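You operate a simulated robot arm through the tools that you are given. There is no shell and no other tool.

The job below is to be done with a simulated robot arm. You get a single attempt, and the scene is never put back.

## Task
Power cut: switch off, let the rotor stop, pull the lid release and rack the settled tube.
Fine: close the release cover; the tube stands upright in the SPUN rack; the water tube stays; leave the lid open.

Only the result counts: the job must be done as asked and must still hold three seconds after the hand-in. Knocking over, shifting, dropping, spilling or breaking anything else fails it. A push-on lid holds only when it is set on centred and level and pressed home; a screw cap is set on level and turned clockwise until tight.

## Robot
A 6-joint arm with a two-finger parallel gripper on a trunk, on a base that drives. Base frame: it is fixed to the floor where the robot stands at the start and does not move with it; the origin is under the middle of the robot, x ahead of it, y to its left, z up. Units: m, degrees, N and s.
Its first joint turns from -166.0 to 166.0 degrees. Places, roughly: centrifuge brake switch [-3.2, -0.4, 0.9]; centrifuge cool switch [-3.2, -0.5, 0.9]; centrifuge minutes knob [-3.2, -0.9, 0.9]; centrifuge power switch [-3.2, -0.4, 0.8]; centrifuge speed knob [-3.2, -1, 0.9]; hole 1 of centrifuge spun rack [-3.3, -0.3, 0.9]; lid release cover [-3.1, -1, 0.7]; tube [-3.5, -1.25, 1]. Payload 3.43 kg.
The TCP is the grasp point between the finger pads, 0.034 m short of the fingertips. In the tool frame z runs along the fingers and y along their closing line. Largest opening 0.128 m; finger width 0.024, thickness 0.012; the body of the gripper, 0.048 by 0.13 m, starts 0.096 m behind the TCP.
Orientation is told as [roll, pitch, yaw] about the base's x, y, z axes, in that order, counted from this pose: with the fingers straight down and closing along the base's y, the tool's x points along the base's -x, its y along +y and its z along -z.

## Interface
- The arm moves only by the tool jog_arm. Its argument "deltas" is a list of rows, each a list of 7 numbers: the gripper command, from -1 (fully open) to 1 (shut), values between in proportion, then the shift along the base's x, y, z in m, then the turn, a rotation vector about the base's x, y, z in rad. In form: [[gripper, tx, ty, tz, ax, ay, az], ...]. A call has 1 to 20 rows; each row shifts and turns the commanded pose from where the row before left it. Each row takes 0.2 s and may step no farther than 0.05 m and 8.6 degrees from the row before; otherwise, or with a gripper value out of range, the whole call is refused. Where a pose cannot be reached the arm comes as near as it can. A force on the tool above 90 N (or 10 N above the force at the start of the call, whichever is more), or a blocked arm, ends the call early, and 0.2 s more pass. Each finger travels about 0.153 m/s and halts on what it meets, pressing with about 43 N; the grip force reading is that of the motor and also rises with nothing between the fingers. The clock runs only during rows and for 0.2 s after the last one: add rows that do not move to give the fingers time. It gives the time, the measured TCP pose, the force on the tool (base axes), the opening and the grip force at its end, in the units of the frame above (readings bear some noise), with the torque about the TCP (base axes, N m) and any sound that the robot's microphone picked up.
- Cameras (640 x 400 px; columns grow to the right, rows downward): "scene" is now at [0.1799, 0.2015, 1.2192]; the picture's right is [-0.09, -1.00, 0.00], its down [-0.48, 0.04, -0.88] and it looks along [0.87, -0.08, -0.48] (base axes); focal length 294 px, centre (320, 200). "wrist" rides on the gripper at [0.076, -0.011, -0.16] in the tool frame; the picture's right is [0.15, 0.99, 0.00], its down [-0.88, 0.13, -0.46] and it looks along [-0.45, 0.07, 0.89] (tool axes); focal length 234 px, centre (320, 200). There is no depth. A picture from a camera that has moved, and an enlarged one, comes with that camera's place and axes in the base frame and with its lens. The place of the scene camera against the robot may be out by one fixed shift of up to 0.025 m in any direction.
- snapshot(camera): a new picture of that camera. The clock stands still meanwhile.
- base_move(legs): drives the robot by 1 to 6 legs, each [ahead, left, turn to the left] in m, m and degrees, along the robot's own axes; the way and the turn of a leg run together, so that a leg with both is an arc; at most 1.5 m and 180 degrees a leg. The arm and the cameras ride along, it lands a little off, and it stops where it bumps. It gives what a move gives.
- turn_head(pan, tilt): turns the head with the scene camera to pan (to the left, within 143 degrees either way) and tilt (down, from -29 to 69), counted from straight ahead of the robot. It gives what a move gives.
- enlarge(camera, box): a new picture of the part [left, top, right, bottom] of that camera's present view, enlarged. The clock stands still meanwhile.
- close_job(): hands the job in; it is judged then, once.

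Nothing tells you exact positions but the pictures and the camera data. Unless the task says otherwise, let go and move clear before handing in.

The tools are called as a command line: name --pt "numbers of a row" for each row, then --argument value for the rest, lists and objects as JSON in quotes. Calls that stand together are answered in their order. jog_arm: Moves the arm, as the interface text tells. Its arguments: {"type":"object","properties":{"deltas":{"type":"array","items":{"type":"array","items":{"type":"number"}}}},"required":["deltas"]} The other tools are called the same way: base_move (legs) drives the base; turn_head (pan, tilt) turns the head that bears the scene camera; snapshot (camera) takes a picture; enlarge (camera, box) takes an enlarged picture of a part of a camera's view; close_job () hands the job in.

At the start:

```text
time: 0.0
tool_pos: [0.7788, 0.1159, 0.8834]
tool_rot: [0.0, 0.0, 0.1]
force: [0.2, 0.3, 0.5]
ft_torque: [-0.03, 0.0, 0.02]
width: 0.1281
finger_force: 0.1
robot x, y, heading: [0.003, 0.0007, -0.0]
head pan, tilt: [-5.2, 28.9]
```

scene: 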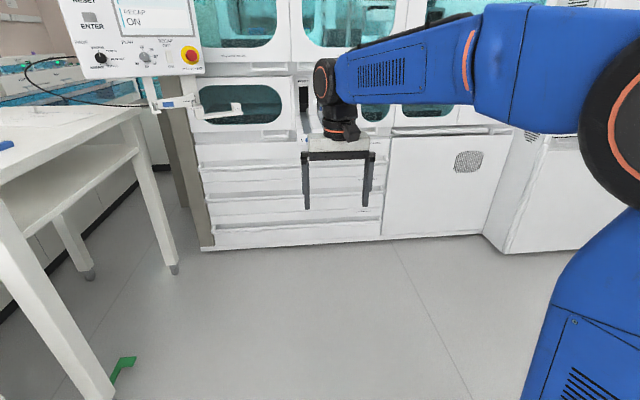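
wrist: 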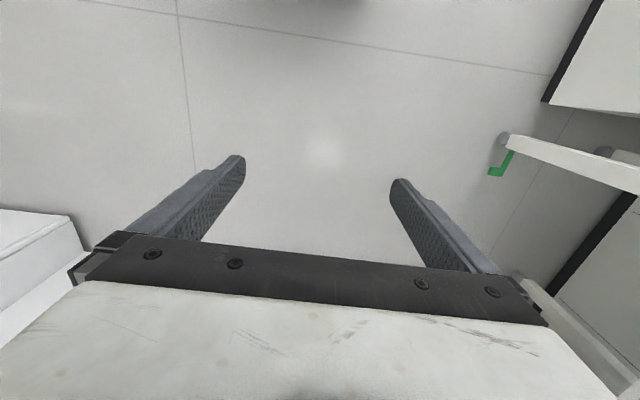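

The picture shows a lab in front of me; the centrifuge lies about 3 m behind the robot. I'll turn the head to look that way first.

turn_head --pan 143 --tilt 15

snapshot --camera "scene"

turn_head --pan -143 --tilt 15

snapshot --camera "scene"

turn_head --pan 80 --tilt 20

snapshot --camera "scene"

turn_head --pan -80 --tilt 20

snapshot --camera "scene"

```text
time: 2.3
tool_pos: [0.7781, 0.1165, 0.8828]
tool_rot: [0.0, 0.1, 0.0]
force: [0.1, 0.3, -0.4]
ft_torque: [0.01, 0.0, -0.01]
width: 0.1279
finger_force: 0.1
robot x, y, heading: [0.0004, 0.0035, -0.1]
head pan, tilt: [143.0, 15.0]
```

```text
taken
camera scene: at [0.0149, 0.266, 1.2417], right [0.6, 0.8, 0.0], down [0.21, -0.16, -0.97], along [-0.77, 0.58, -0.26], focal length 294 px, centre (320, 200)
```

scene: 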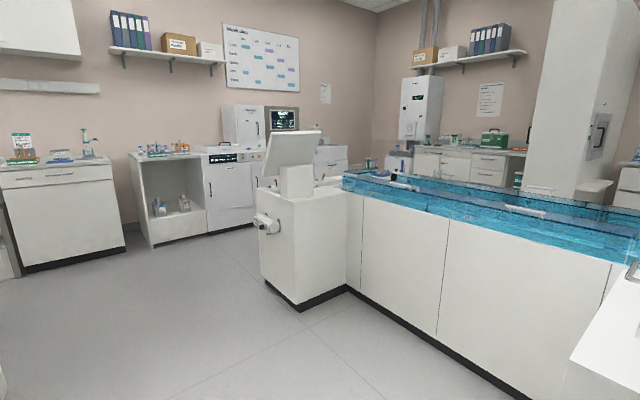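

```text
time: 6.2
tool_pos: [0.7797, 0.1155, 0.882]
tool_rot: [-0.1, 0.0, -0.1]
force: [0.0, 0.4, -0.9]
ft_torque: [0.0, 0.0, 0.01]
width: 0.128
finger_force: 0.0
robot x, y, heading: [-0.0037, 0.0014, 0.1]
head pan, tilt: [-143.0, 15.0]
```

```text
taken
camera scene: at [0.0148, 0.1535, 1.2417], right [-0.6, 0.8, 0.0], down [0.21, 0.16, -0.97], along [-0.77, -0.58, -0.26], focal length 294 px, centre (320, 200)
```

scene: 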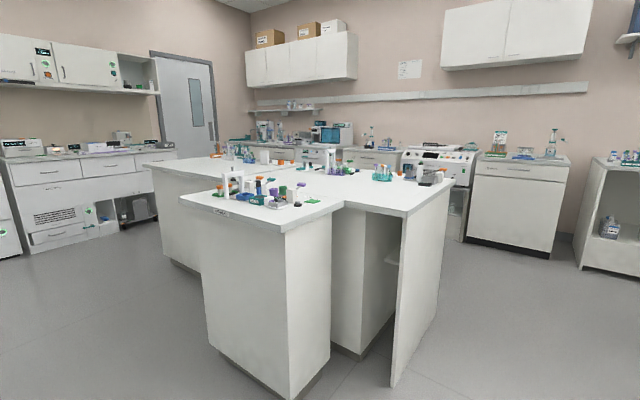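

```text
time: 9.4
tool_pos: [0.7788, 0.1167, 0.882]
tool_rot: [-0.1, -0.1, 0.0]
force: [-0.2, -0.9, 0.2]
ft_torque: [0.01, 0.01, 0.0]
width: 0.1277
finger_force: 0.1
robot x, y, heading: [-0.003, -0.0015, 0.0]
head pan, tilt: [80.0, 20.0]
```

```text
taken
camera scene: at [0.1056, 0.3015, 1.2336], right [0.98, -0.17, 0.0], down [-0.06, -0.34, -0.94], along [0.16, 0.93, -0.34], focal length 294 px, centre (320, 200)
```

scene: 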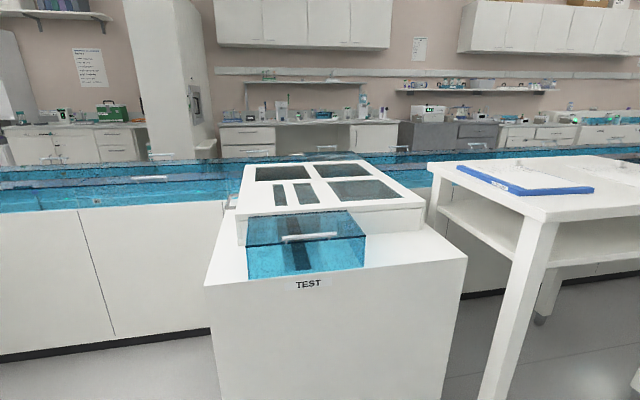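

```text
time: 11.9
tool_pos: [0.779, 0.1162, 0.8828]
tool_rot: [0.0, 0.0, 0.0]
force: [-0.4, 0.7, 0.0]
ft_torque: [0.01, 0.04, 0.02]
width: 0.128
finger_force: 0.1
robot x, y, heading: [0.0023, -0.0026, 0.1]
head pan, tilt: [-80.0, 20.0]
```

```text
taken
camera scene: at [0.1056, 0.1181, 1.2336], right [-0.98, -0.17, 0.0], down [-0.06, 0.34, -0.94], along [0.16, -0.93, -0.34], focal length 294 px, centre (320, 200)
```

scene: 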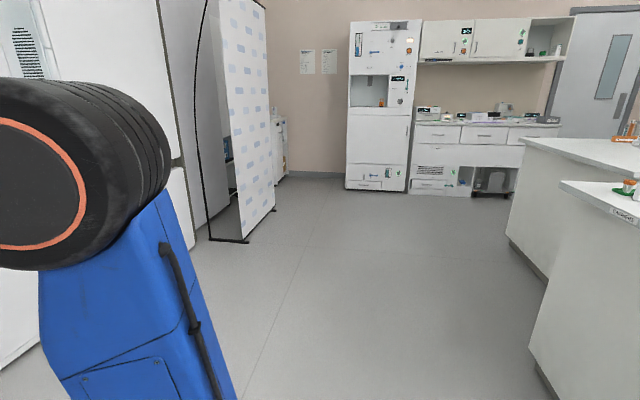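

The centrifuge is the white cabinet-top unit near (-3.2, -0.7), beyond the island bench at y below about -0.25. First I'll pull the arm in and up so that driving is safe.

jog_arm --pt "0 -0.035 -0.01 0.03 0 0 0" --pt "0 -0.035 -0.01 0.03 0 0 0" --pt "0 -0.035 -0.01 0.03 0 0 0" --pt "0 -0.035 -0.01 0.03 0 0 0" --pt "0 -0.035 -0.01 0.03 0 0 0" --pt "0 -0.035 -0.01 0.03 0 0 0" --pt "0 -0.035 -0.01 0.03 0 0 0" --pt "0 -0.035 -0.01 0.03 0 0 0" --pt "0 -0.035 -0.01 0.03 0 0 0" --pt "0 -0.035 -0.01 0.03 0 0 0"

turn_head --pan 0 --tilt 45

snapshot --camera "scene"

```text
time: 14.1
tool_pos: [0.4529, 0.0263, 1.1327]
tool_rot: [0.2, -0.4, 0.0]
force: [-0.3, 0.2, 0.3]
ft_torque: [-0.01, 0.0, -0.01]
width: 0.0638
finger_force: 0.1
out of reach, approached as far as the arm can: row 9, 10
robot x, y, heading: [0.002, -0.0014, -0.2]
head pan, tilt: [-80.0, 20.0]
```

```text
time: 15.6
tool_pos: [0.452, 0.0263, 1.1333]
tool_rot: [0.3, -0.5, 0.0]
force: [1.5, 0.7, 0.5]
ft_torque: [0.02, 0.02, 0.0]
width: 0.0639
finger_force: 0.1
robot x, y, heading: [0.0023, 0.0029, -0.1]
head pan, tilt: [0.0, 45.0]
```

```text
taken
camera scene: at [0.1707, 0.2097, 1.1949], right [0.0, -1.0, 0.0], down [-0.71, 0.0, -0.71], along [0.71, 0.0, -0.71], focal length 294 px, centre (320, 200)
```

scene: 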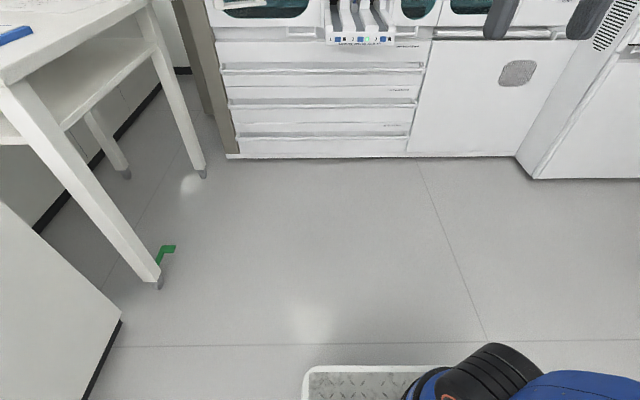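

The base plate reaches roughly 0.42 m ahead and 0.26 m to the side. I'll turn around in place, shift to the middle of the aisle and look toward the centrifuge.

base_move --legs '[[0, 0, 180], [0, -0.4, 0]]'

turn_head --pan 10 --tilt 20

snapshot --camera "scene"

```text
time: 25.5
tool_pos: [-0.4579, 0.3669, 1.1335]
tool_rot: [0.2, -0.3, -179.4]
force: [-0.7, -0.5, -1.3]
ft_torque: [0.02, 0.01, -0.02]
width: 0.0639
finger_force: 0.0
robot x, y, heading: [-0.0071, 0.3974, -179.3]
head pan, tilt: [0.0, 45.0]
```

```text
time: 26.4
tool_pos: [-0.4576, 0.3667, 1.1315]
tool_rot: [0.3, -0.4, -179.4]
force: [0.6, -0.2, -0.1]
ft_torque: [-0.02, 0.0, 0.01]
width: 0.064
finger_force: 0.1
robot x, y, heading: [-0.0078, 0.3995, -179.4]
head pan, tilt: [10.0, 20.0]
```

```text
taken
camera scene: at [-0.165, 0.1497, 1.2335], right [-0.18, 0.98, 0.0], down [0.34, 0.06, -0.94], along [-0.92, -0.17, -0.34], focal length 294 px, centre (320, 200)
```

scene: 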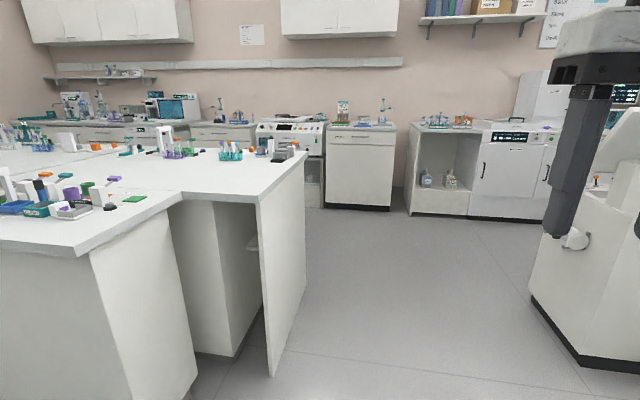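

I can see the centrifuge past the island; I'll enlarge it before driving closer.

enlarge --camera "scene" --box '[220, 80, 420, 205]'

base_move --legs '[[1.5, 0, 0]]'

turn_head --pan 30 --tilt 25

snapshot --camera "scene"

```text
3.20 times, centred on (320, 142) of scene
camera zoom: at [-0.165, 0.1497, 1.2335], right [-0.18, 0.98, 0.0], down [0.34, 0.06, -0.94], along [-0.92, -0.17, -0.34], focal length 941 px, centre (320, 384)
```

zoom: 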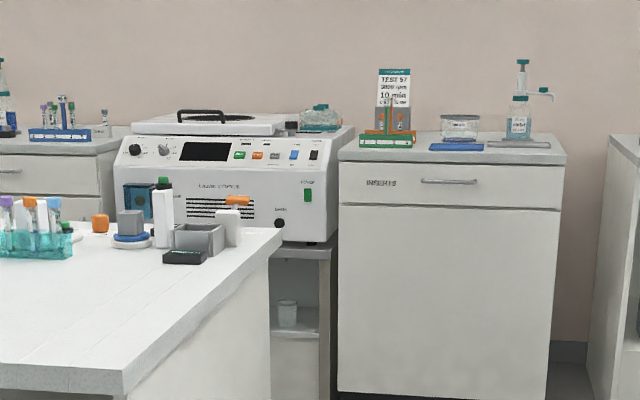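

```text
time: 33.8
tool_pos: [-1.9523, 0.3428, 1.1331]
tool_rot: [0.2, -0.4, -179.1]
force: [0.3, -0.2, 0.5]
ft_torque: [0.0, 0.04, -0.01]
width: 0.064
finger_force: 0.1
robot x, y, heading: [-1.5006, 0.3766, -179.2]
head pan, tilt: [10.0, 20.0]
```

```text
time: 34.6
tool_pos: [-1.9528, 0.3426, 1.1332]
tool_rot: [0.2, -0.5, -179.0]
force: [0.5, -0.5, 0.2]
ft_torque: [0.02, -0.01, -0.01]
width: 0.0639
finger_force: 0.1
robot x, y, heading: [-1.5036, 0.3793, -178.9]
head pan, tilt: [30.0, 25.0]
```

```text
taken
camera scene: at [-1.646, 0.0978, 1.2255], right [-0.51, 0.86, 0.0], down [0.36, 0.22, -0.91], along [-0.78, -0.47, -0.42], focal length 294 px, centre (320, 200)
```

scene: 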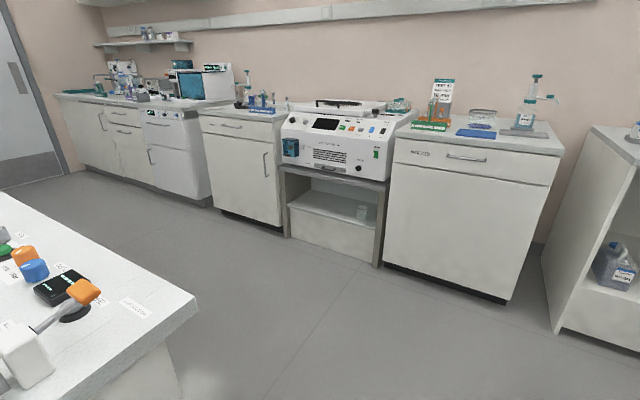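

The centrifuge, its SPUN rack and the tag are now visible; I'll zoom in for details.

enlarge --camera "scene" --box '[265, 85, 425, 185]'

enlarge --camera "scene" --box '[395, 65, 555, 165]'

enlarge --camera "scene" --box '[0, 200, 220, 400]'

```text
4.00 times, centred on (345, 135) of scene
camera zoom: at [-1.646, 0.0978, 1.2255], right [-0.51, 0.86, 0.0], down [0.36, 0.22, -0.91], along [-0.78, -0.47, -0.42], focal length 1176 px, centre (220, 460)
```

zoom: 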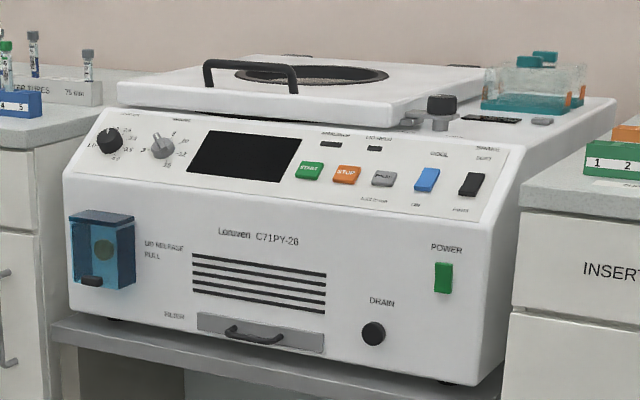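

```text
4.00 times, centred on (475, 115) of scene
camera zoom: at [-1.646, 0.0978, 1.2255], right [-0.51, 0.86, 0.0], down [0.36, 0.22, -0.91], along [-0.78, -0.47, -0.42], focal length 1176 px, centre (-300, 540)
```

zoom: 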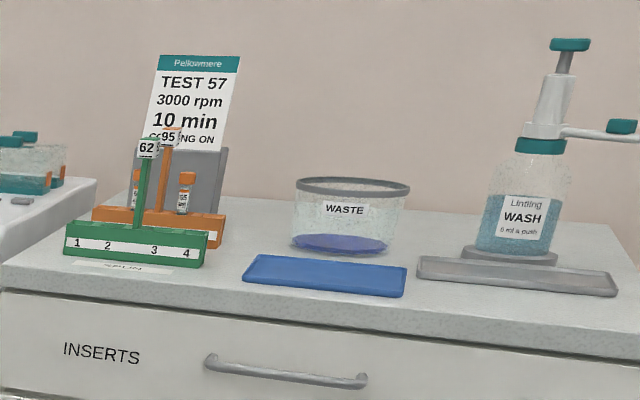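

```text
2.00 times, centred on (110, 300) of scene
camera zoom: at [-1.646, 0.0978, 1.2255], right [-0.51, 0.86, 0.0], down [0.36, 0.22, -0.91], along [-0.78, -0.47, -0.42], focal length 588 px, centre (740, 0)
```

zoom: 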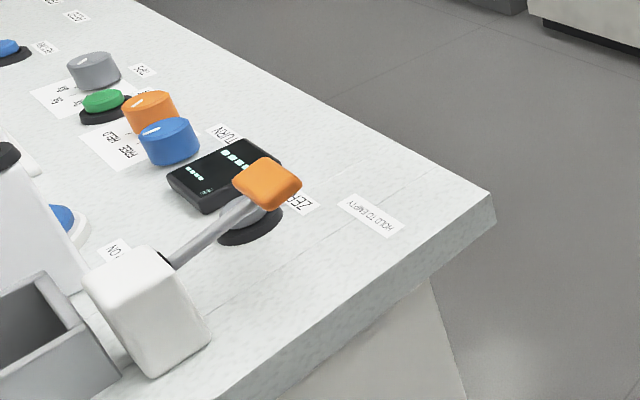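

The front panel lies at x about -3.1, y from -0.37 to -1.06, with the green power rocker low on the right and the release behind a blue see-through cover low on the left. I'll drive into the gap in front of it.

base_move --legs '[[0.93, 0, 0], [0, 0.95, 0]]'

turn_head --pan 10 --tilt 25

snapshot --camera "scene"

```text
time: 44.0
tool_pos: [-2.8658, -0.6085, 1.1325]
tool_rot: [0.4, -0.4, -179.1]
force: [-1.0, -0.7, 0.2]
ft_torque: [0.04, 0.0, 0.0]
width: 0.0636
finger_force: 0.1
robot x, y, heading: [-2.4157, -0.5752, -179.1]
head pan, tilt: [30.0, 25.0]
```

```text
time: 44.8
tool_pos: [-2.8654, -0.6087, 1.1323]
tool_rot: [0.2, -0.4, -179.1]
force: [0.8, 0.3, 0.6]
ft_torque: [0.01, 0.05, 0.01]
width: 0.0639
finger_force: 0.1
robot x, y, heading: [-2.4122, -0.5737, -179.0]
head pan, tilt: [10.0, 25.0]
```

```text
taken
camera scene: at [-2.5712, -0.8239, 1.2255], right [-0.19, 0.98, 0.0], down [0.41, 0.08, -0.91], along [-0.89, -0.17, -0.42], focal length 294 px, centre (320, 200)
```

scene: 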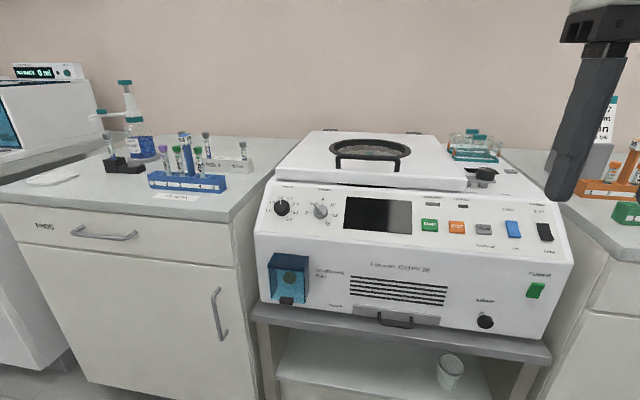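

I'm in front of the centrifuge; I'll zoom on its panel, the lid window and the racks beside it.

enlarge --camera "scene" --box '[250, 125, 410, 225]'

enlarge --camera "scene" --box '[250, 230, 410, 330]'

enlarge --camera "scene" --box '[420, 200, 580, 350]'

enlarge --camera "scene" --box '[90, 80, 270, 220]'

```text
4.00 times, centred on (330, 175) of scene
camera zoom: at [-2.5712, -0.8239, 1.2255], right [-0.19, 0.98, 0.0], down [0.41, 0.08, -0.91], along [-0.89, -0.17, -0.42], focal length 1176 px, centre (280, 300)
```

zoom: 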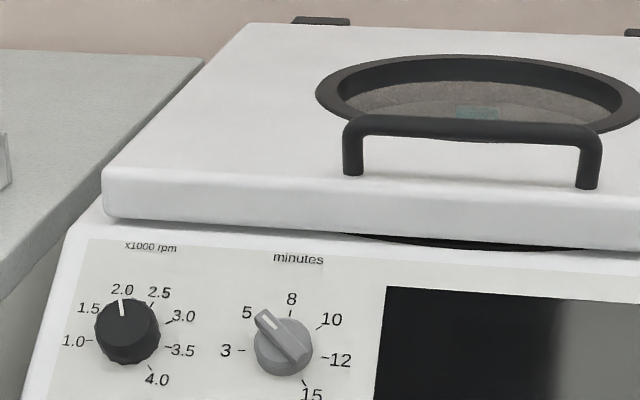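

```text
4.00 times, centred on (330, 280) of scene
camera zoom: at [-2.5712, -0.8239, 1.2255], right [-0.19, 0.98, 0.0], down [0.41, 0.08, -0.91], along [-0.89, -0.17, -0.42], focal length 1176 px, centre (280, -120)
```

zoom: 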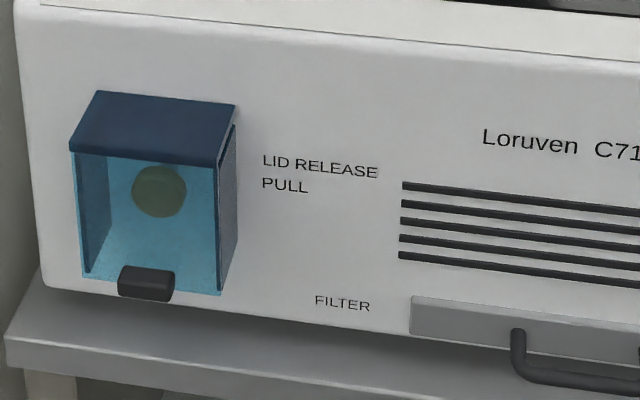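

```text
2.67 times, centred on (500, 275) of scene
camera zoom: at [-2.5712, -0.8239, 1.2255], right [-0.19, 0.98, 0.0], down [0.41, 0.08, -0.91], along [-0.89, -0.17, -0.42], focal length 784 px, centre (-160, 0)
```

zoom: 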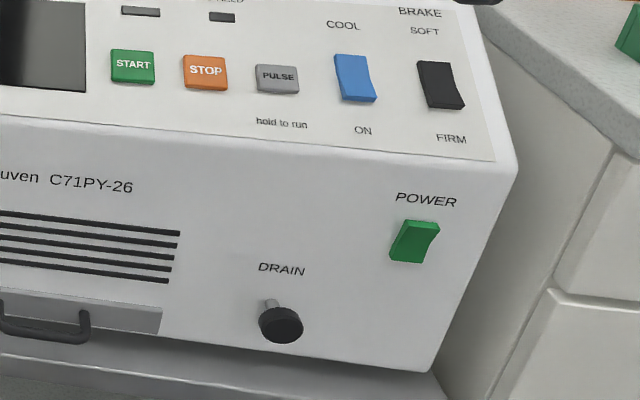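

```text
2.86 times, centred on (180, 150) of scene
camera zoom: at [-2.5712, -0.8239, 1.2255], right [-0.19, 0.98, 0.0], down [0.41, 0.08, -0.91], along [-0.89, -0.17, -0.42], focal length 840 px, centre (720, 343)
```

zoom: 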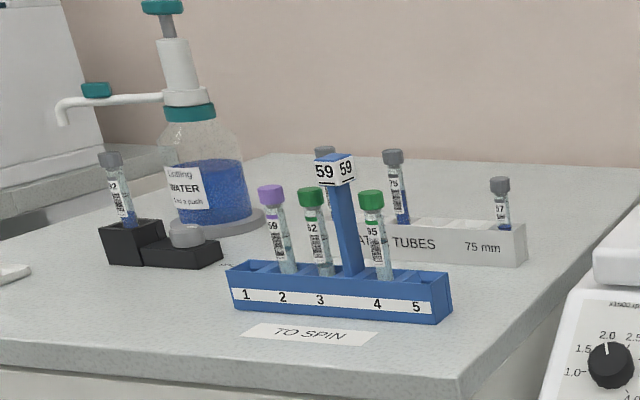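

The release knob sits behind a top-hinged cover with a black lip at its bottom; the POWER rocker is green. I'll zoom harder on the rocker, cover and window.

enlarge --camera "scene" --box '[515, 265, 560, 305]'

enlarge --camera "scene" --box '[495, 205, 565, 255]'

enlarge --camera "scene" --box '[255, 245, 325, 310]'

enlarge --camera "scene" --box '[320, 130, 420, 180]'

```text
10.00 times, centred on (538, 285) of scene
camera zoom: at [-2.5712, -0.8239, 1.2255], right [-0.19, 0.98, 0.0], down [0.41, 0.08, -0.91], along [-0.89, -0.17, -0.42], focal length 2940 px, centre (-1855, -650)
```

zoom: 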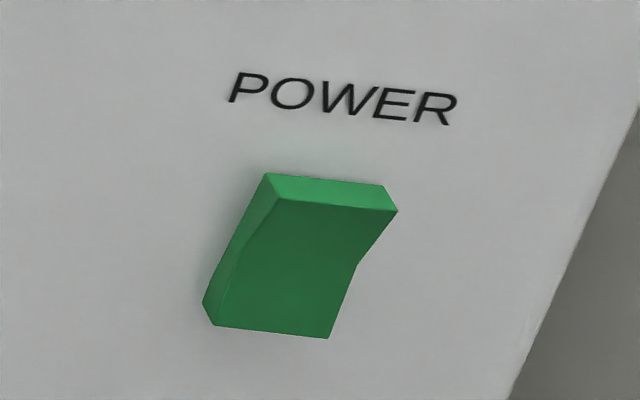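

```text
8.00 times, centred on (530, 230) of scene
camera zoom: at [-2.5712, -0.8239, 1.2255], right [-0.19, 0.98, 0.0], down [0.41, 0.08, -0.91], along [-0.89, -0.17, -0.42], focal length 2352 px, centre (-1360, -40)
```

zoom: 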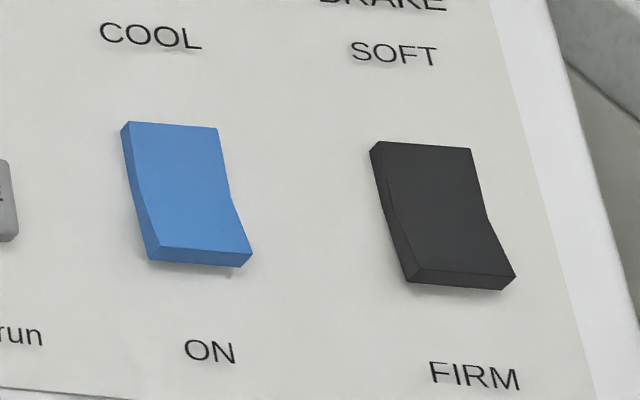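

```text
6.15 times, centred on (290, 278) of scene
camera zoom: at [-2.5712, -0.8239, 1.2255], right [-0.19, 0.98, 0.0], down [0.41, 0.08, -0.91], along [-0.89, -0.17, -0.42], focal length 1809 px, centre (505, -277)
```

zoom: 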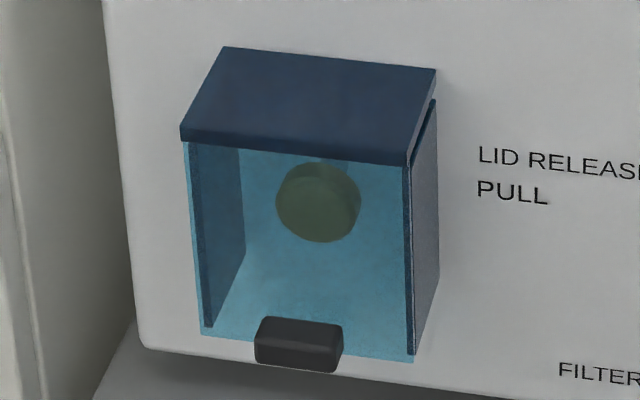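

```text
6.40 times, centred on (370, 155) of scene
camera zoom: at [-2.5712, -0.8239, 1.2255], right [-0.19, 0.98, 0.0], down [0.41, 0.08, -0.91], along [-0.89, -0.17, -0.42], focal length 1882 px, centre (0, 488)
```

zoom: 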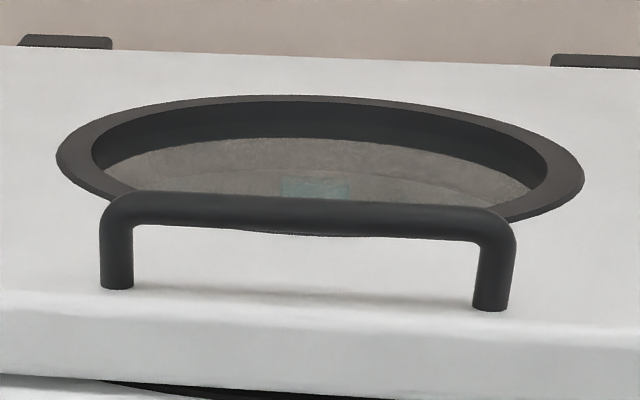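

The POWER rocker's upper half stands out (so its lower half, ON, is pressed in); triangulation puts its middle near (-3.16, -0.45, 0.77). I'll shut the fingers, swing the tool level toward the panel and stop short of it.

jog_arm --pt "1 -0.005 0.013 -0.0277 0 0.1428 0" --pt "1 -0.005 0.013 -0.0277 0 0.1428 0" --pt "1 -0.005 0.013 -0.0277 0 0.1428 0" --pt "1 -0.005 0.013 -0.0277 0 0.1428 0" --pt "1 -0.005 0.013 -0.0277 0 0.1428 0" --pt "1 -0.005 0.013 -0.0277 0 0.1428 0" --pt "1 -0.005 0.013 -0.0277 0 0.1428 0" --pt "1 -0.005 0.013 -0.0277 0 0.1428 0" --pt "1 -0.005 0.013 -0.0277 0 0.1428 0" --pt "1 -0.005 0.013 -0.0277 0 0.1428 0" --pt "1 -0.005 0.013 -0.0277 0 0.1428 0"

snapshot --camera "scene"

snapshot --camera "wrist"

```text
time: 47.2
tool_pos: [-2.9088, -0.4604, 0.9621]
tool_rot: [-13.2, -82.7, -166.0]
force: [-0.9, -0.2, 0.2]
ft_torque: [-0.02, -0.02, 0.02]
width: 0.0
finger_force: 33.5
out of reach, approached as far as the arm can: row 8, 9, 10, 11
robot x, y, heading: [-2.4111, -0.5764, -179.0]
head pan, tilt: [10.0, 25.0]
```

```text
taken
camera scene: at [-2.5712, -0.8238, 1.2255], right [-0.19, 0.98, 0.0], down [0.41, 0.08, -0.91], along [-0.89, -0.17, -0.42], focal length 294 px, centre (320, 200)
```

scene: 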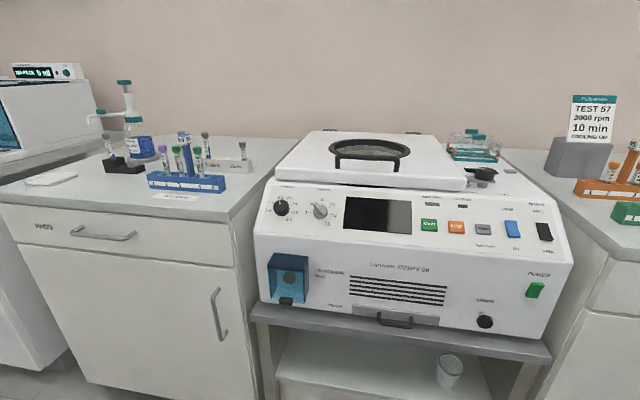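

```text
taken
camera wrist: at [-2.7401, -0.445, 0.9075], right [0.04, -0.98, -0.17], down [0.35, -0.15, 0.93], along [-0.94, -0.09, 0.34], focal length 234 px, centre (320, 200)
```

wrist: 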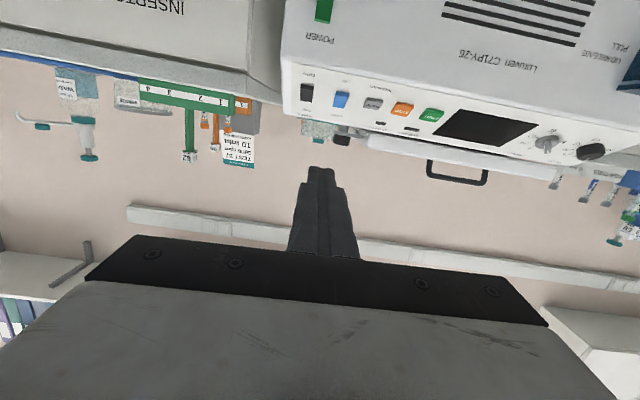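

The arm couldn't level the tool so near to the trunk. I'll push the target forward, still clear of the panel, to see whether it then reaches.

jog_arm --pt "1 -0.03 0 0 0 0 0" --pt "1 -0.03 0 0 0 0 0" --pt "1 0 0 0 0 0 0"

snapshot --camera "wrist"

```text
time: 48.2
tool_pos: [-2.9518, -0.423, 0.9624]
tool_rot: [-13.1, -82.8, -173.2]
force: [-0.9, -0.4, -0.4]
ft_torque: [0.01, -0.01, 0.0]
width: 0.0
finger_force: 32.8
out of reach, approached as far as the arm can: row 2
robot x, y, heading: [-2.412, -0.5727, -179.2]
head pan, tilt: [10.0, 25.0]
stopped in row 3: the arm was blocked; the commanded pose is now the measured one
```

```text
taken
camera wrist: at [-2.7829, -0.4286, 0.9073], right [-0.09, -0.98, -0.17], down [0.33, -0.19, 0.93], along [-0.94, 0.02, 0.34], focal length 234 px, centre (320, 200)
```

wrist: 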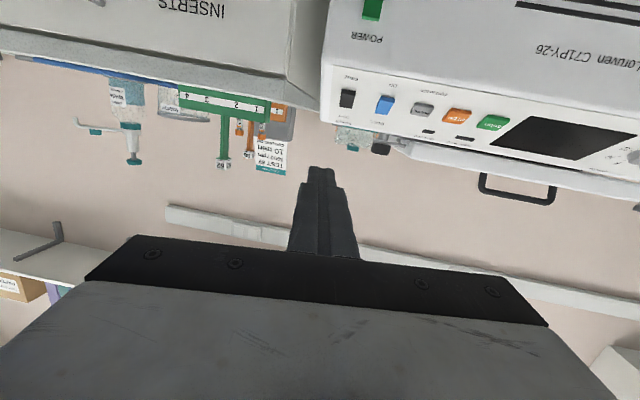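

The arm hit a limit this close in. I'll check how much room is behind the base so I can stand farther back.

turn_head --pan 143 --tilt 55

snapshot --camera "scene"

turn_head --pan -143 --tilt 55

snapshot --camera "scene"

turn_head --pan -30 --tilt 10

snapshot --camera "scene"

```text
time: 50.4
tool_pos: [-2.9524, -0.4231, 0.963]
tool_rot: [-13.1, -82.9, -173.1]
force: [0.6, 0.8, -0.6]
ft_torque: [-0.01, 0.01, 0.03]
width: 0.0002
finger_force: 32.8
robot x, y, heading: [-2.4129, -0.577, -178.9]
head pan, tilt: [143.0, 55.0]
```

```text
taken
camera scene: at [-2.4225, -0.8488, 1.1815], right [-0.59, -0.81, 0.0], down [-0.66, 0.48, -0.57], along [0.46, -0.34, -0.82], focal length 294 px, centre (320, 200)
```

scene: 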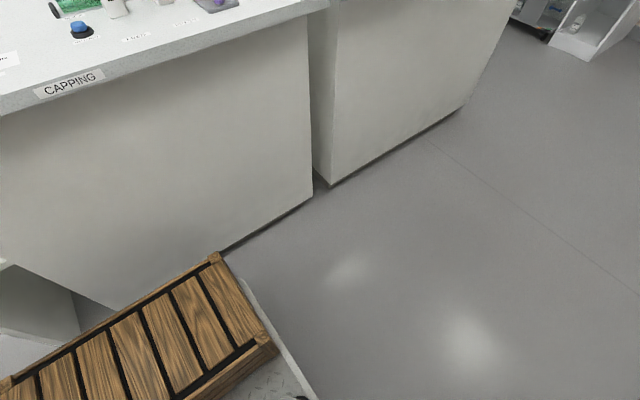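

```text
time: 54.3
tool_pos: [-2.9507, -0.4239, 0.9639]
tool_rot: [-13.1, -82.8, -173.0]
force: [-0.7, -0.2, -0.4]
ft_torque: [-0.01, 0.02, -0.01]
width: 0.0
finger_force: 33.4
robot x, y, heading: [-2.4134, -0.5737, -179.0]
head pan, tilt: [-143.0, 55.0]
```

```text
taken
camera scene: at [-2.4239, -0.7619, 1.1815], right [0.62, -0.79, 0.0], down [-0.65, -0.5, -0.57], along [0.45, 0.35, -0.82], focal length 294 px, centre (320, 200)
```

scene: 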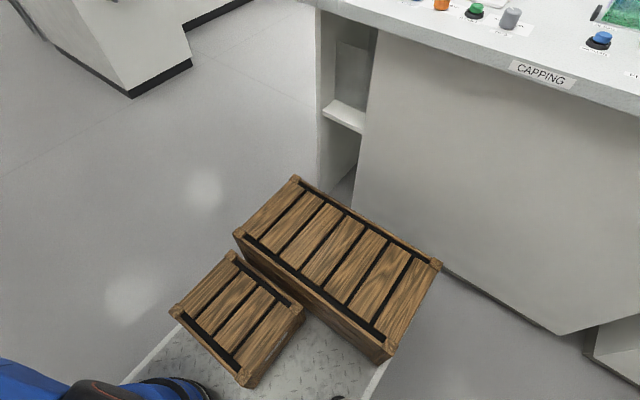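

```text
time: 56.2
tool_pos: [-2.952, -0.4232, 0.9624]
tool_rot: [-13.1, -82.9, -173.0]
force: [-0.2, 0.1, 0.4]
ft_torque: [0.04, 0.0, -0.01]
width: 0.0001
finger_force: 32.9
robot x, y, heading: [-2.4125, -0.5791, -179.2]
head pan, tilt: [-30.0, 10.0]
```

```text
taken
camera scene: at [-2.562, -0.7611, 1.2499], right [0.49, 0.87, 0.0], down [0.15, -0.08, -0.98], along [-0.86, 0.48, -0.17], focal length 294 px, centre (320, 200)
```

scene: 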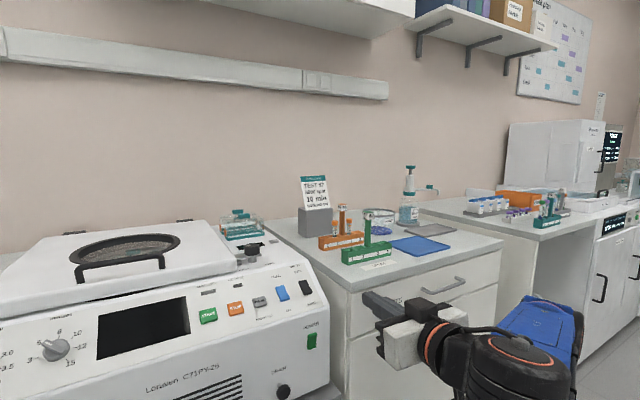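

The base has about 0.2 m of room behind (under the island top). I'll back up 0.12 m and then try the level approach again.

base_move --legs '[[-0.12, 0, -1]]'

jog_arm --pt "1 -0.04 0 -0.02 0 0 0" --pt "1 -0.04 0 -0.02 0 0 0" --pt "1 -0.02 0 -0.04 0 0 0" --pt "1 0 0 -0.04 0 0 0"

snapshot --camera "scene"

```text
time: 57.5
tool_pos: [-2.8287, -0.4114, 0.9636]
tool_rot: [-13.1, -82.8, -174.2]
force: [0.6, 1.1, -0.8]
ft_torque: [-0.03, -0.02, 0.03]
width: 0.0
finger_force: 32.9
robot x, y, heading: [-2.2961, -0.5723, 180.1]
head pan, tilt: [-30.0, 10.0]
```

```text
time: 58.5
tool_pos: [-2.841, -0.3739, 0.9534]
tool_rot: [-13.0, -82.9, -174.3]
force: [-0.4, -0.6, -0.6]
ft_torque: [-0.01, -0.04, -0.01]
width: 0.0
finger_force: 32.2
out of reach, approached as far as the arm can: row 1, 2, 3, 4
robot x, y, heading: [-2.2916, -0.5781, 179.8]
head pan, tilt: [-30.0, 10.0]
```

```text
taken
camera scene: at [-2.4454, -0.7574, 1.2499], right [0.5, 0.87, 0.0], down [0.15, -0.09, -0.98], along [-0.85, 0.49, -0.17], focal length 294 px, centre (320, 200)
```

scene: 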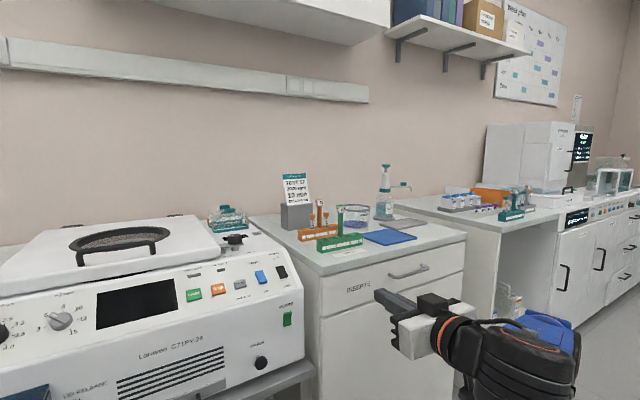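

The arm is stuck at a joint limit in this shape. I'll look at the arm itself to understand its layout.

turn_head --pan -70 --tilt 30

snapshot --camera "scene"

```text
time: 59.5
tool_pos: [-2.8408, -0.3738, 0.9532]
tool_rot: [-12.9, -82.9, -174.3]
force: [-0.4, -1.1, 0.4]
ft_torque: [-0.01, 0.02, 0.0]
width: 0.0001
finger_force: 33.1
robot x, y, heading: [-2.2913, -0.5749, 179.9]
head pan, tilt: [-70.0, 30.0]
```

```text
taken
camera scene: at [-2.3959, -0.7189, 1.2176], right [0.94, 0.34, 0.0], down [0.17, -0.47, -0.87], along [-0.3, 0.81, -0.5], focal length 294 px, centre (320, 200)
```

scene: 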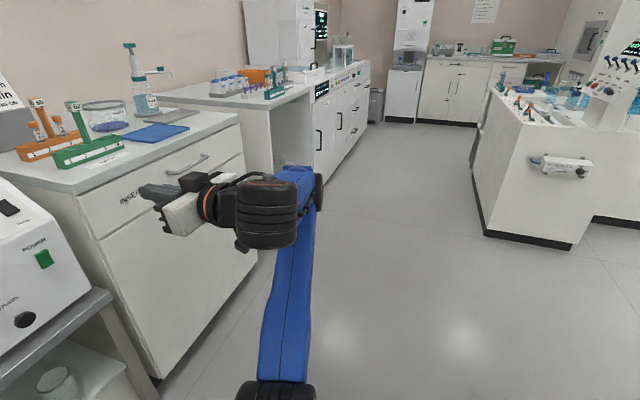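

The arm folded out sideways into an awkward shape. I'll bring it back to fingers-down ahead of the robot, then pitch forward while extending from the new, farther standpoint.

jog_arm --pt "1 0 -0.01 0.03 0 -0.14 0" --pt "1 0 -0.01 0.03 0 -0.14 0" --pt "1 0 -0.01 0.03 0 -0.14 0" --pt "1 0 -0.01 0.03 0 -0.14 0" --pt "1 0 -0.01 0.02 0 -0.14 0" --pt "1 0 -0.01 0.02 0 -0.14 0" --pt "1 0 -0.01 0.02 0 -0.14 0" --pt "1 0 -0.01 0.02 0 -0.14 0" --pt "1 0 0 0 0 -0.14 0" --pt "1 0 0 0 0 -0.14 0" --pt "1 0 0 0 0 0 0"

snapshot --camera "scene"

```text
time: 62.1
tool_pos: [-2.6961, -0.4968, 1.1206]
tool_rot: [-7.2, -3.0, -166.2]
force: [-0.5, -1.3, -2.3]
ft_torque: [0.0, -0.01, 0.03]
width: 0.0001
finger_force: 33.0
out of reach, approached as far as the arm can: row 1, 2, 3, 4, 5, 6, 7, 8, 10
robot x, y, heading: [-2.294, -0.5762, 179.6]
head pan, tilt: [-70.0, 30.0]
stopped in row 11: the arm was blocked; the commanded pose is now the measured one
```

```text
taken
camera scene: at [-2.3957, -0.7191, 1.2175], right [0.94, 0.34, 0.0], down [0.17, -0.47, -0.87], along [-0.29, 0.81, -0.5], focal length 294 px, centre (320, 200)
```

scene: 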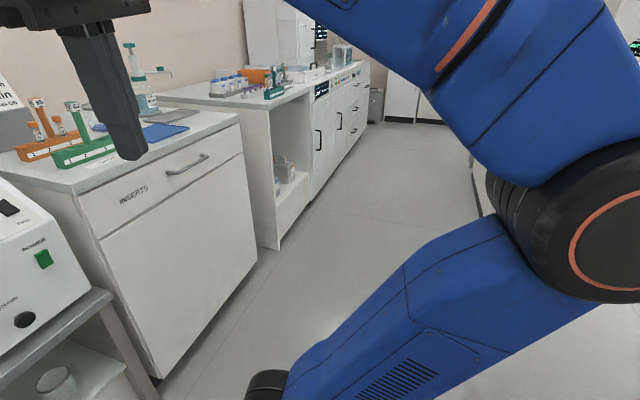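

The arm is now elbow-back with fingers down. I'll extend it forward and straighten the tool.

jog_arm --pt "1 -0.04 0 0 -0.0315 -0.013 -0.06" --pt "1 -0.04 0 0 -0.0315 -0.013 -0.06" --pt "1 -0.04 0 0 -0.0315 -0.013 -0.06" --pt "1 -0.04 0 0 -0.0315 -0.013 -0.06" --pt "1 -0.04 0 -0.02 0 0 0" --pt "1 -0.04 0 -0.02 0 0 0" --pt "1 0 0 0 0 0 0"

snapshot --camera "scene"

```text
time: 63.7
tool_pos: [-2.9359, -0.496, 1.0798]
tool_rot: [0.3, -0.9, 179.8]
force: [0.3, 0.2, 0.5]
ft_torque: [-0.03, 0.03, -0.01]
width: 0.0001
finger_force: 33.0
robot x, y, heading: [-2.292, -0.5757, 179.8]
head pan, tilt: [-70.0, 30.0]
```

```text
taken
camera scene: at [-2.3957, -0.719, 1.2175], right [0.94, 0.34, 0.0], down [0.17, -0.47, -0.87], along [-0.29, 0.81, -0.5], focal length 294 px, centre (320, 200)
```

scene: 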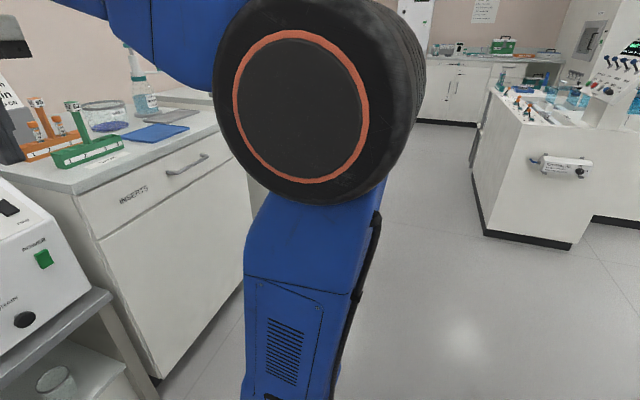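

Good, elbow up and tool straight. Now I pitch 45° forward while lowering to the height of the rocker, staying short of the panel.

jog_arm --pt "1 -0.0163 0.0066 -0.0357 0 0.112 0" --pt "1 -0.0163 0.0066 -0.0357 0 0.112 0" --pt "1 -0.0163 0.0066 -0.0357 0 0.112 0" --pt "1 -0.0163 0.0066 -0.0357 0 0.112 0" --pt "1 -0.0163 0.0066 -0.0357 0 0.112 0" --pt "1 -0.0163 0.0066 -0.0357 0 0.112 0" --pt "1 -0.0163 0.0066 -0.0357 0 0.112 0" --pt "1 0 0 0 0 0 0"

turn_head --pan -20 --tilt 25

snapshot --camera "scene"

snapshot --camera "wrist"

```text
time: 65.5
tool_pos: [-3.0502, -0.4495, 0.8282]
tool_rot: [0.4, -45.9, 179.8]
force: [0.3, -0.6, 0.0]
ft_torque: [-0.02, 0.02, 0.0]
width: 0.0
finger_force: 33.4
robot x, y, heading: [-2.2932, -0.5753, 180.0]
head pan, tilt: [-70.0, 30.0]
```

```text
time: 66.7
tool_pos: [-3.0493, -0.4507, 0.8296]
tool_rot: [0.4, -45.9, 179.8]
force: [-0.5, 0.4, -0.4]
ft_torque: [-0.01, 0.04, -0.01]
width: 0.0
finger_force: 32.6
robot x, y, heading: [-2.2962, -0.5754, 179.8]
head pan, tilt: [-20.0, 25.0]
```

```text
taken
camera scene: at [-2.4515, -0.7723, 1.2255], right [0.34, 0.94, 0.0], down [0.4, -0.15, -0.91], along [-0.85, 0.31, -0.42], focal length 294 px, centre (320, 200)
```

scene: 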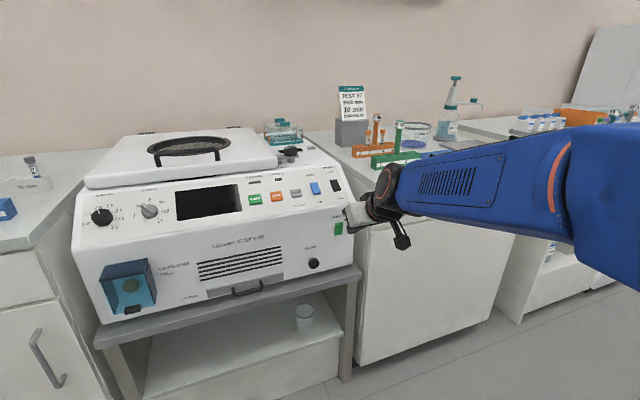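

```text
taken
camera wrist: at [-2.8815, -0.4385, 0.8866], right [0.1, -0.99, -0.1], down [-0.29, -0.13, 0.95], along [-0.95, -0.07, -0.3], focal length 234 px, centre (320, 200)
```

wrist: 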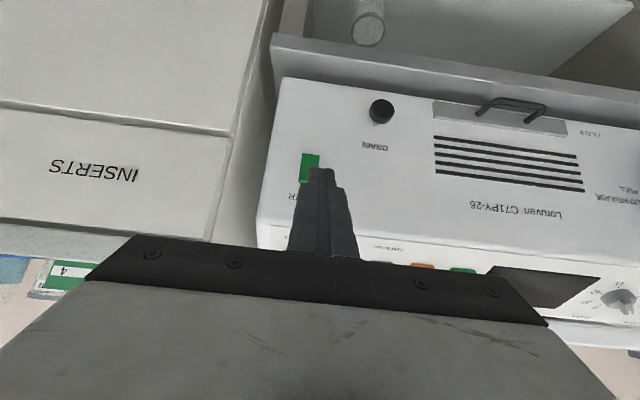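

The wrist view puts the rocker at about y -0.44, z from 0.74 to 0.785. I'll line the leading fingertip edge up with its upper half and creep forward.

jog_arm --pt "1 0 0.009 -0.036 0 0 0" --pt "1 -0.012 0 0 0 0 0" --pt "1 -0.012 0 0 0 0 0" --pt "1 -0.012 0 0 0 0 0" --pt "1 0 0 0 0 0 0"

enlarge --camera "scene" --box '[300, 170, 400, 250]'

enlarge --camera "wrist" --box '[260, 90, 380, 220]'

```text
time: 67.9
tool_pos: [-3.0867, -0.4407, 0.7932]
tool_rot: [0.4, -45.8, 179.8]
force: [1.1, -0.3, 0.1]
ft_torque: [0.0, 0.0, 0.03]
width: 0.0001
finger_force: 32.7
robot x, y, heading: [-2.2936, -0.5715, 179.8]
head pan, tilt: [-20.0, 25.0]
```

```text
5.00 times, centred on (350, 210) of scene
camera zoom: at [-2.4515, -0.7724, 1.2255], right [0.34, 0.94, 0.0], down [0.4, -0.15, -0.91], along [-0.85, 0.31, -0.42], focal length 1470 px, centre (170, 150)
```

zoom: 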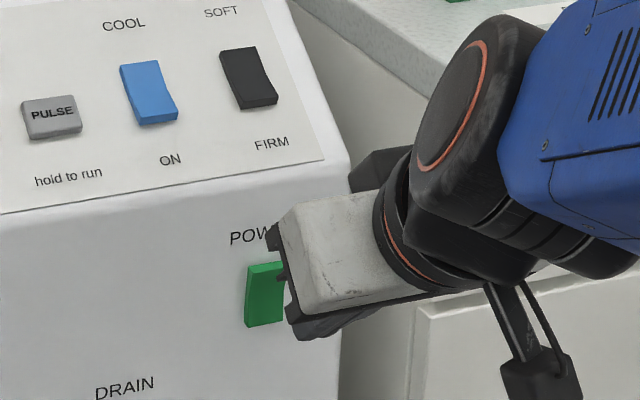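

```text
3.08 times, centred on (320, 155) of wrist
camera zoom: at [-2.9182, -0.4293, 0.8506], right [0.1, -0.99, -0.1], down [-0.29, -0.13, 0.95], along [-0.95, -0.07, -0.3], focal length 720 px, centre (320, 338)
```

zoom: 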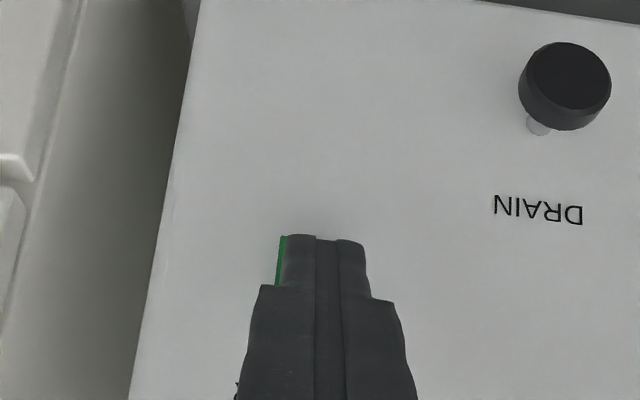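

The fingertip is centred on the rocker. I'll press on in small steps.

jog_arm --pt "1 -0.006 0 0 0 0 0" --pt "1 -0.006 0 0 0 0 0" --pt "1 -0.006 0 0 0 0 0" --pt "1 -0.005 0 0 0 0 0" --pt "1 -0.005 0 0 0 0 0" --pt "1 0 0 0 0 0 0"

enlarge --camera "scene" --box '[300, 170, 400, 250]'

```text
time: 69.3
tool_pos: [-3.1129, -0.4417, 0.7941]
tool_rot: [0.4, -45.8, 179.8]
force: [0.2, 0.6, -0.6]
ft_torque: [0.0, 0.0, -0.03]
width: 0.0001
finger_force: 33.6
robot x, y, heading: [-2.2947, -0.5758, 180.1]
head pan, tilt: [-20.0, 25.0]
```

```text
5.00 times, centred on (350, 210) of scene
camera zoom: at [-2.4516, -0.7724, 1.2255], right [0.34, 0.94, 0.0], down [0.4, -0.15, -0.91], along [-0.85, 0.31, -0.42], focal length 1470 px, centre (170, 150)
```

zoom: 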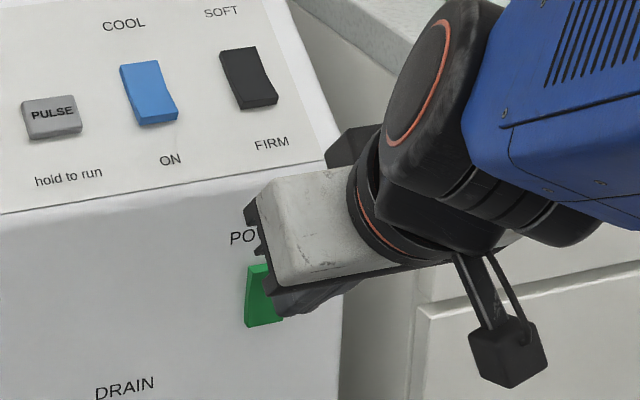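

No contact yet; continuing in small steps.

jog_arm --pt "1 -0.004 0 0 0 0 0" --pt "1 -0.004 0 0 0 0 0" --pt "1 -0.004 0 0 0 0 0"

enlarge --camera "wrist" --box '[260, 90, 380, 220]'

```text
time: 70.1
tool_pos: [-3.1266, -0.4398, 0.7946]
tool_rot: [0.4, -45.7, 179.9]
force: [0.2, 0.0, -0.1]
ft_torque: [0.02, 0.0, -0.02]
width: 0.0003
finger_force: 33.5
robot x, y, heading: [-2.2922, -0.5722, 180.2]
head pan, tilt: [-20.0, 25.0]
```

```text
3.08 times, centred on (320, 155) of wrist
camera zoom: at [-2.9583, -0.429, 0.8507], right [0.1, -0.99, -0.1], down [-0.29, -0.13, 0.95], along [-0.95, -0.07, -0.3], focal length 720 px, centre (320, 338)
```

zoom: 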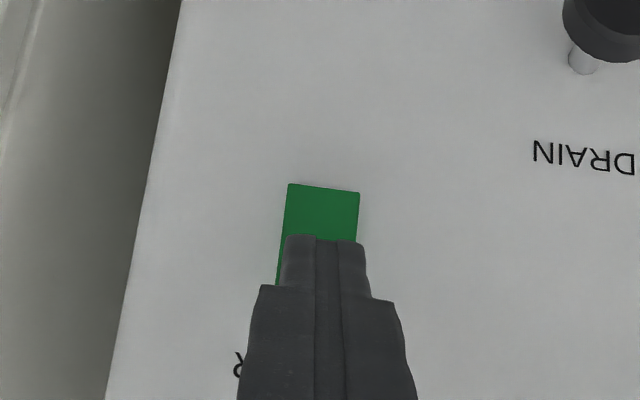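

Still free; a few more small steps.

jog_arm --pt "1 -0.004 0 0 0 0 0" --pt "1 -0.004 0 0 0 0 0" --pt "1 -0.004 0 0 0 0 0"

enlarge --camera "wrist" --box '[260, 90, 380, 220]'

```text
time: 70.9
tool_pos: [-3.138, -0.4405, 0.7951]
tool_rot: [0.4, -45.9, 179.7]
force: [3.4, -1.0, 4.2]
ft_torque: [-0.05, 0.08, 0.01]
width: 0.0001
finger_force: 33.4
robot x, y, heading: [-2.2903, -0.5735, 180.0]
head pan, tilt: [-20.0, 25.0]
```

```text
3.08 times, centred on (320, 155) of wrist
camera zoom: at [-2.9701, -0.4291, 0.8505], right [0.1, -0.99, -0.1], down [-0.29, -0.13, 0.95], along [-0.95, -0.07, -0.3], focal length 720 px, centre (320, 338)
```

zoom: 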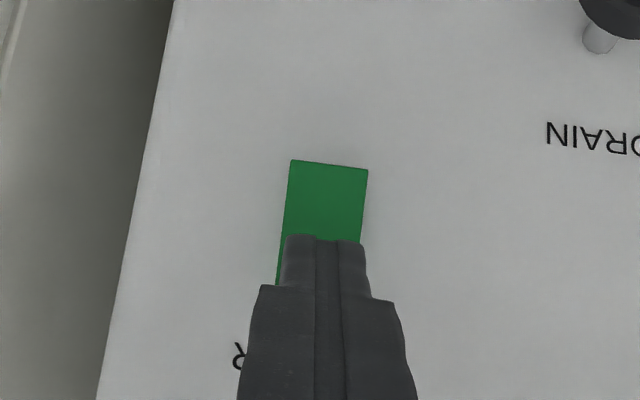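

Contact felt (3–4 N). I'll press a bit further.

jog_arm --pt "1 -0.004 0 0 0 0 0" --pt "1 -0.003 0 0 0 0 0" --pt "1 -0.003 0 0 0 0 0"

enlarge --camera "wrist" --box '[260, 90, 380, 220]'

```text
time: 71.6
tool_pos: [-3.1406, -0.4415, 0.7948]
tool_rot: [0.4, -45.7, 179.8]
force: [40.6, -1.2, 23.2]
ft_torque: [-0.12, -0.1, 0.14]
width: 0.0
finger_force: 32.2
robot x, y, heading: [-2.2898, -0.5743, 180.0]
head pan, tilt: [-20.0, 25.0]
stopped in row 3: the force on the tool passed its limit at 101 N (the readings are from after the stop); the commanded pose is now the measured one
```

```text
3.08 times, centred on (320, 155) of wrist
camera zoom: at [-2.9722, -0.4289, 0.8524], right [0.1, -0.99, -0.1], down [-0.29, -0.13, 0.95], along [-0.95, -0.07, -0.3], focal length 720 px, centre (320, 338)
```

zoom: 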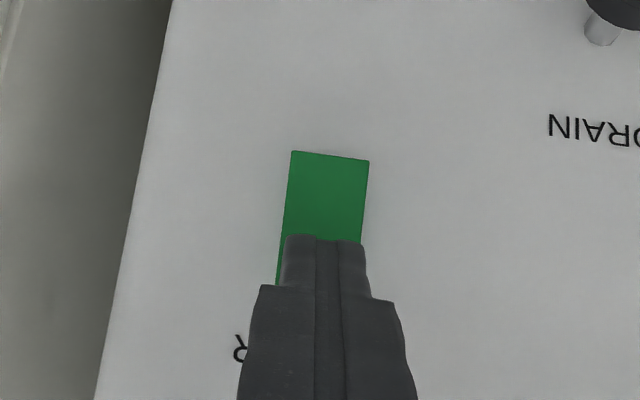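

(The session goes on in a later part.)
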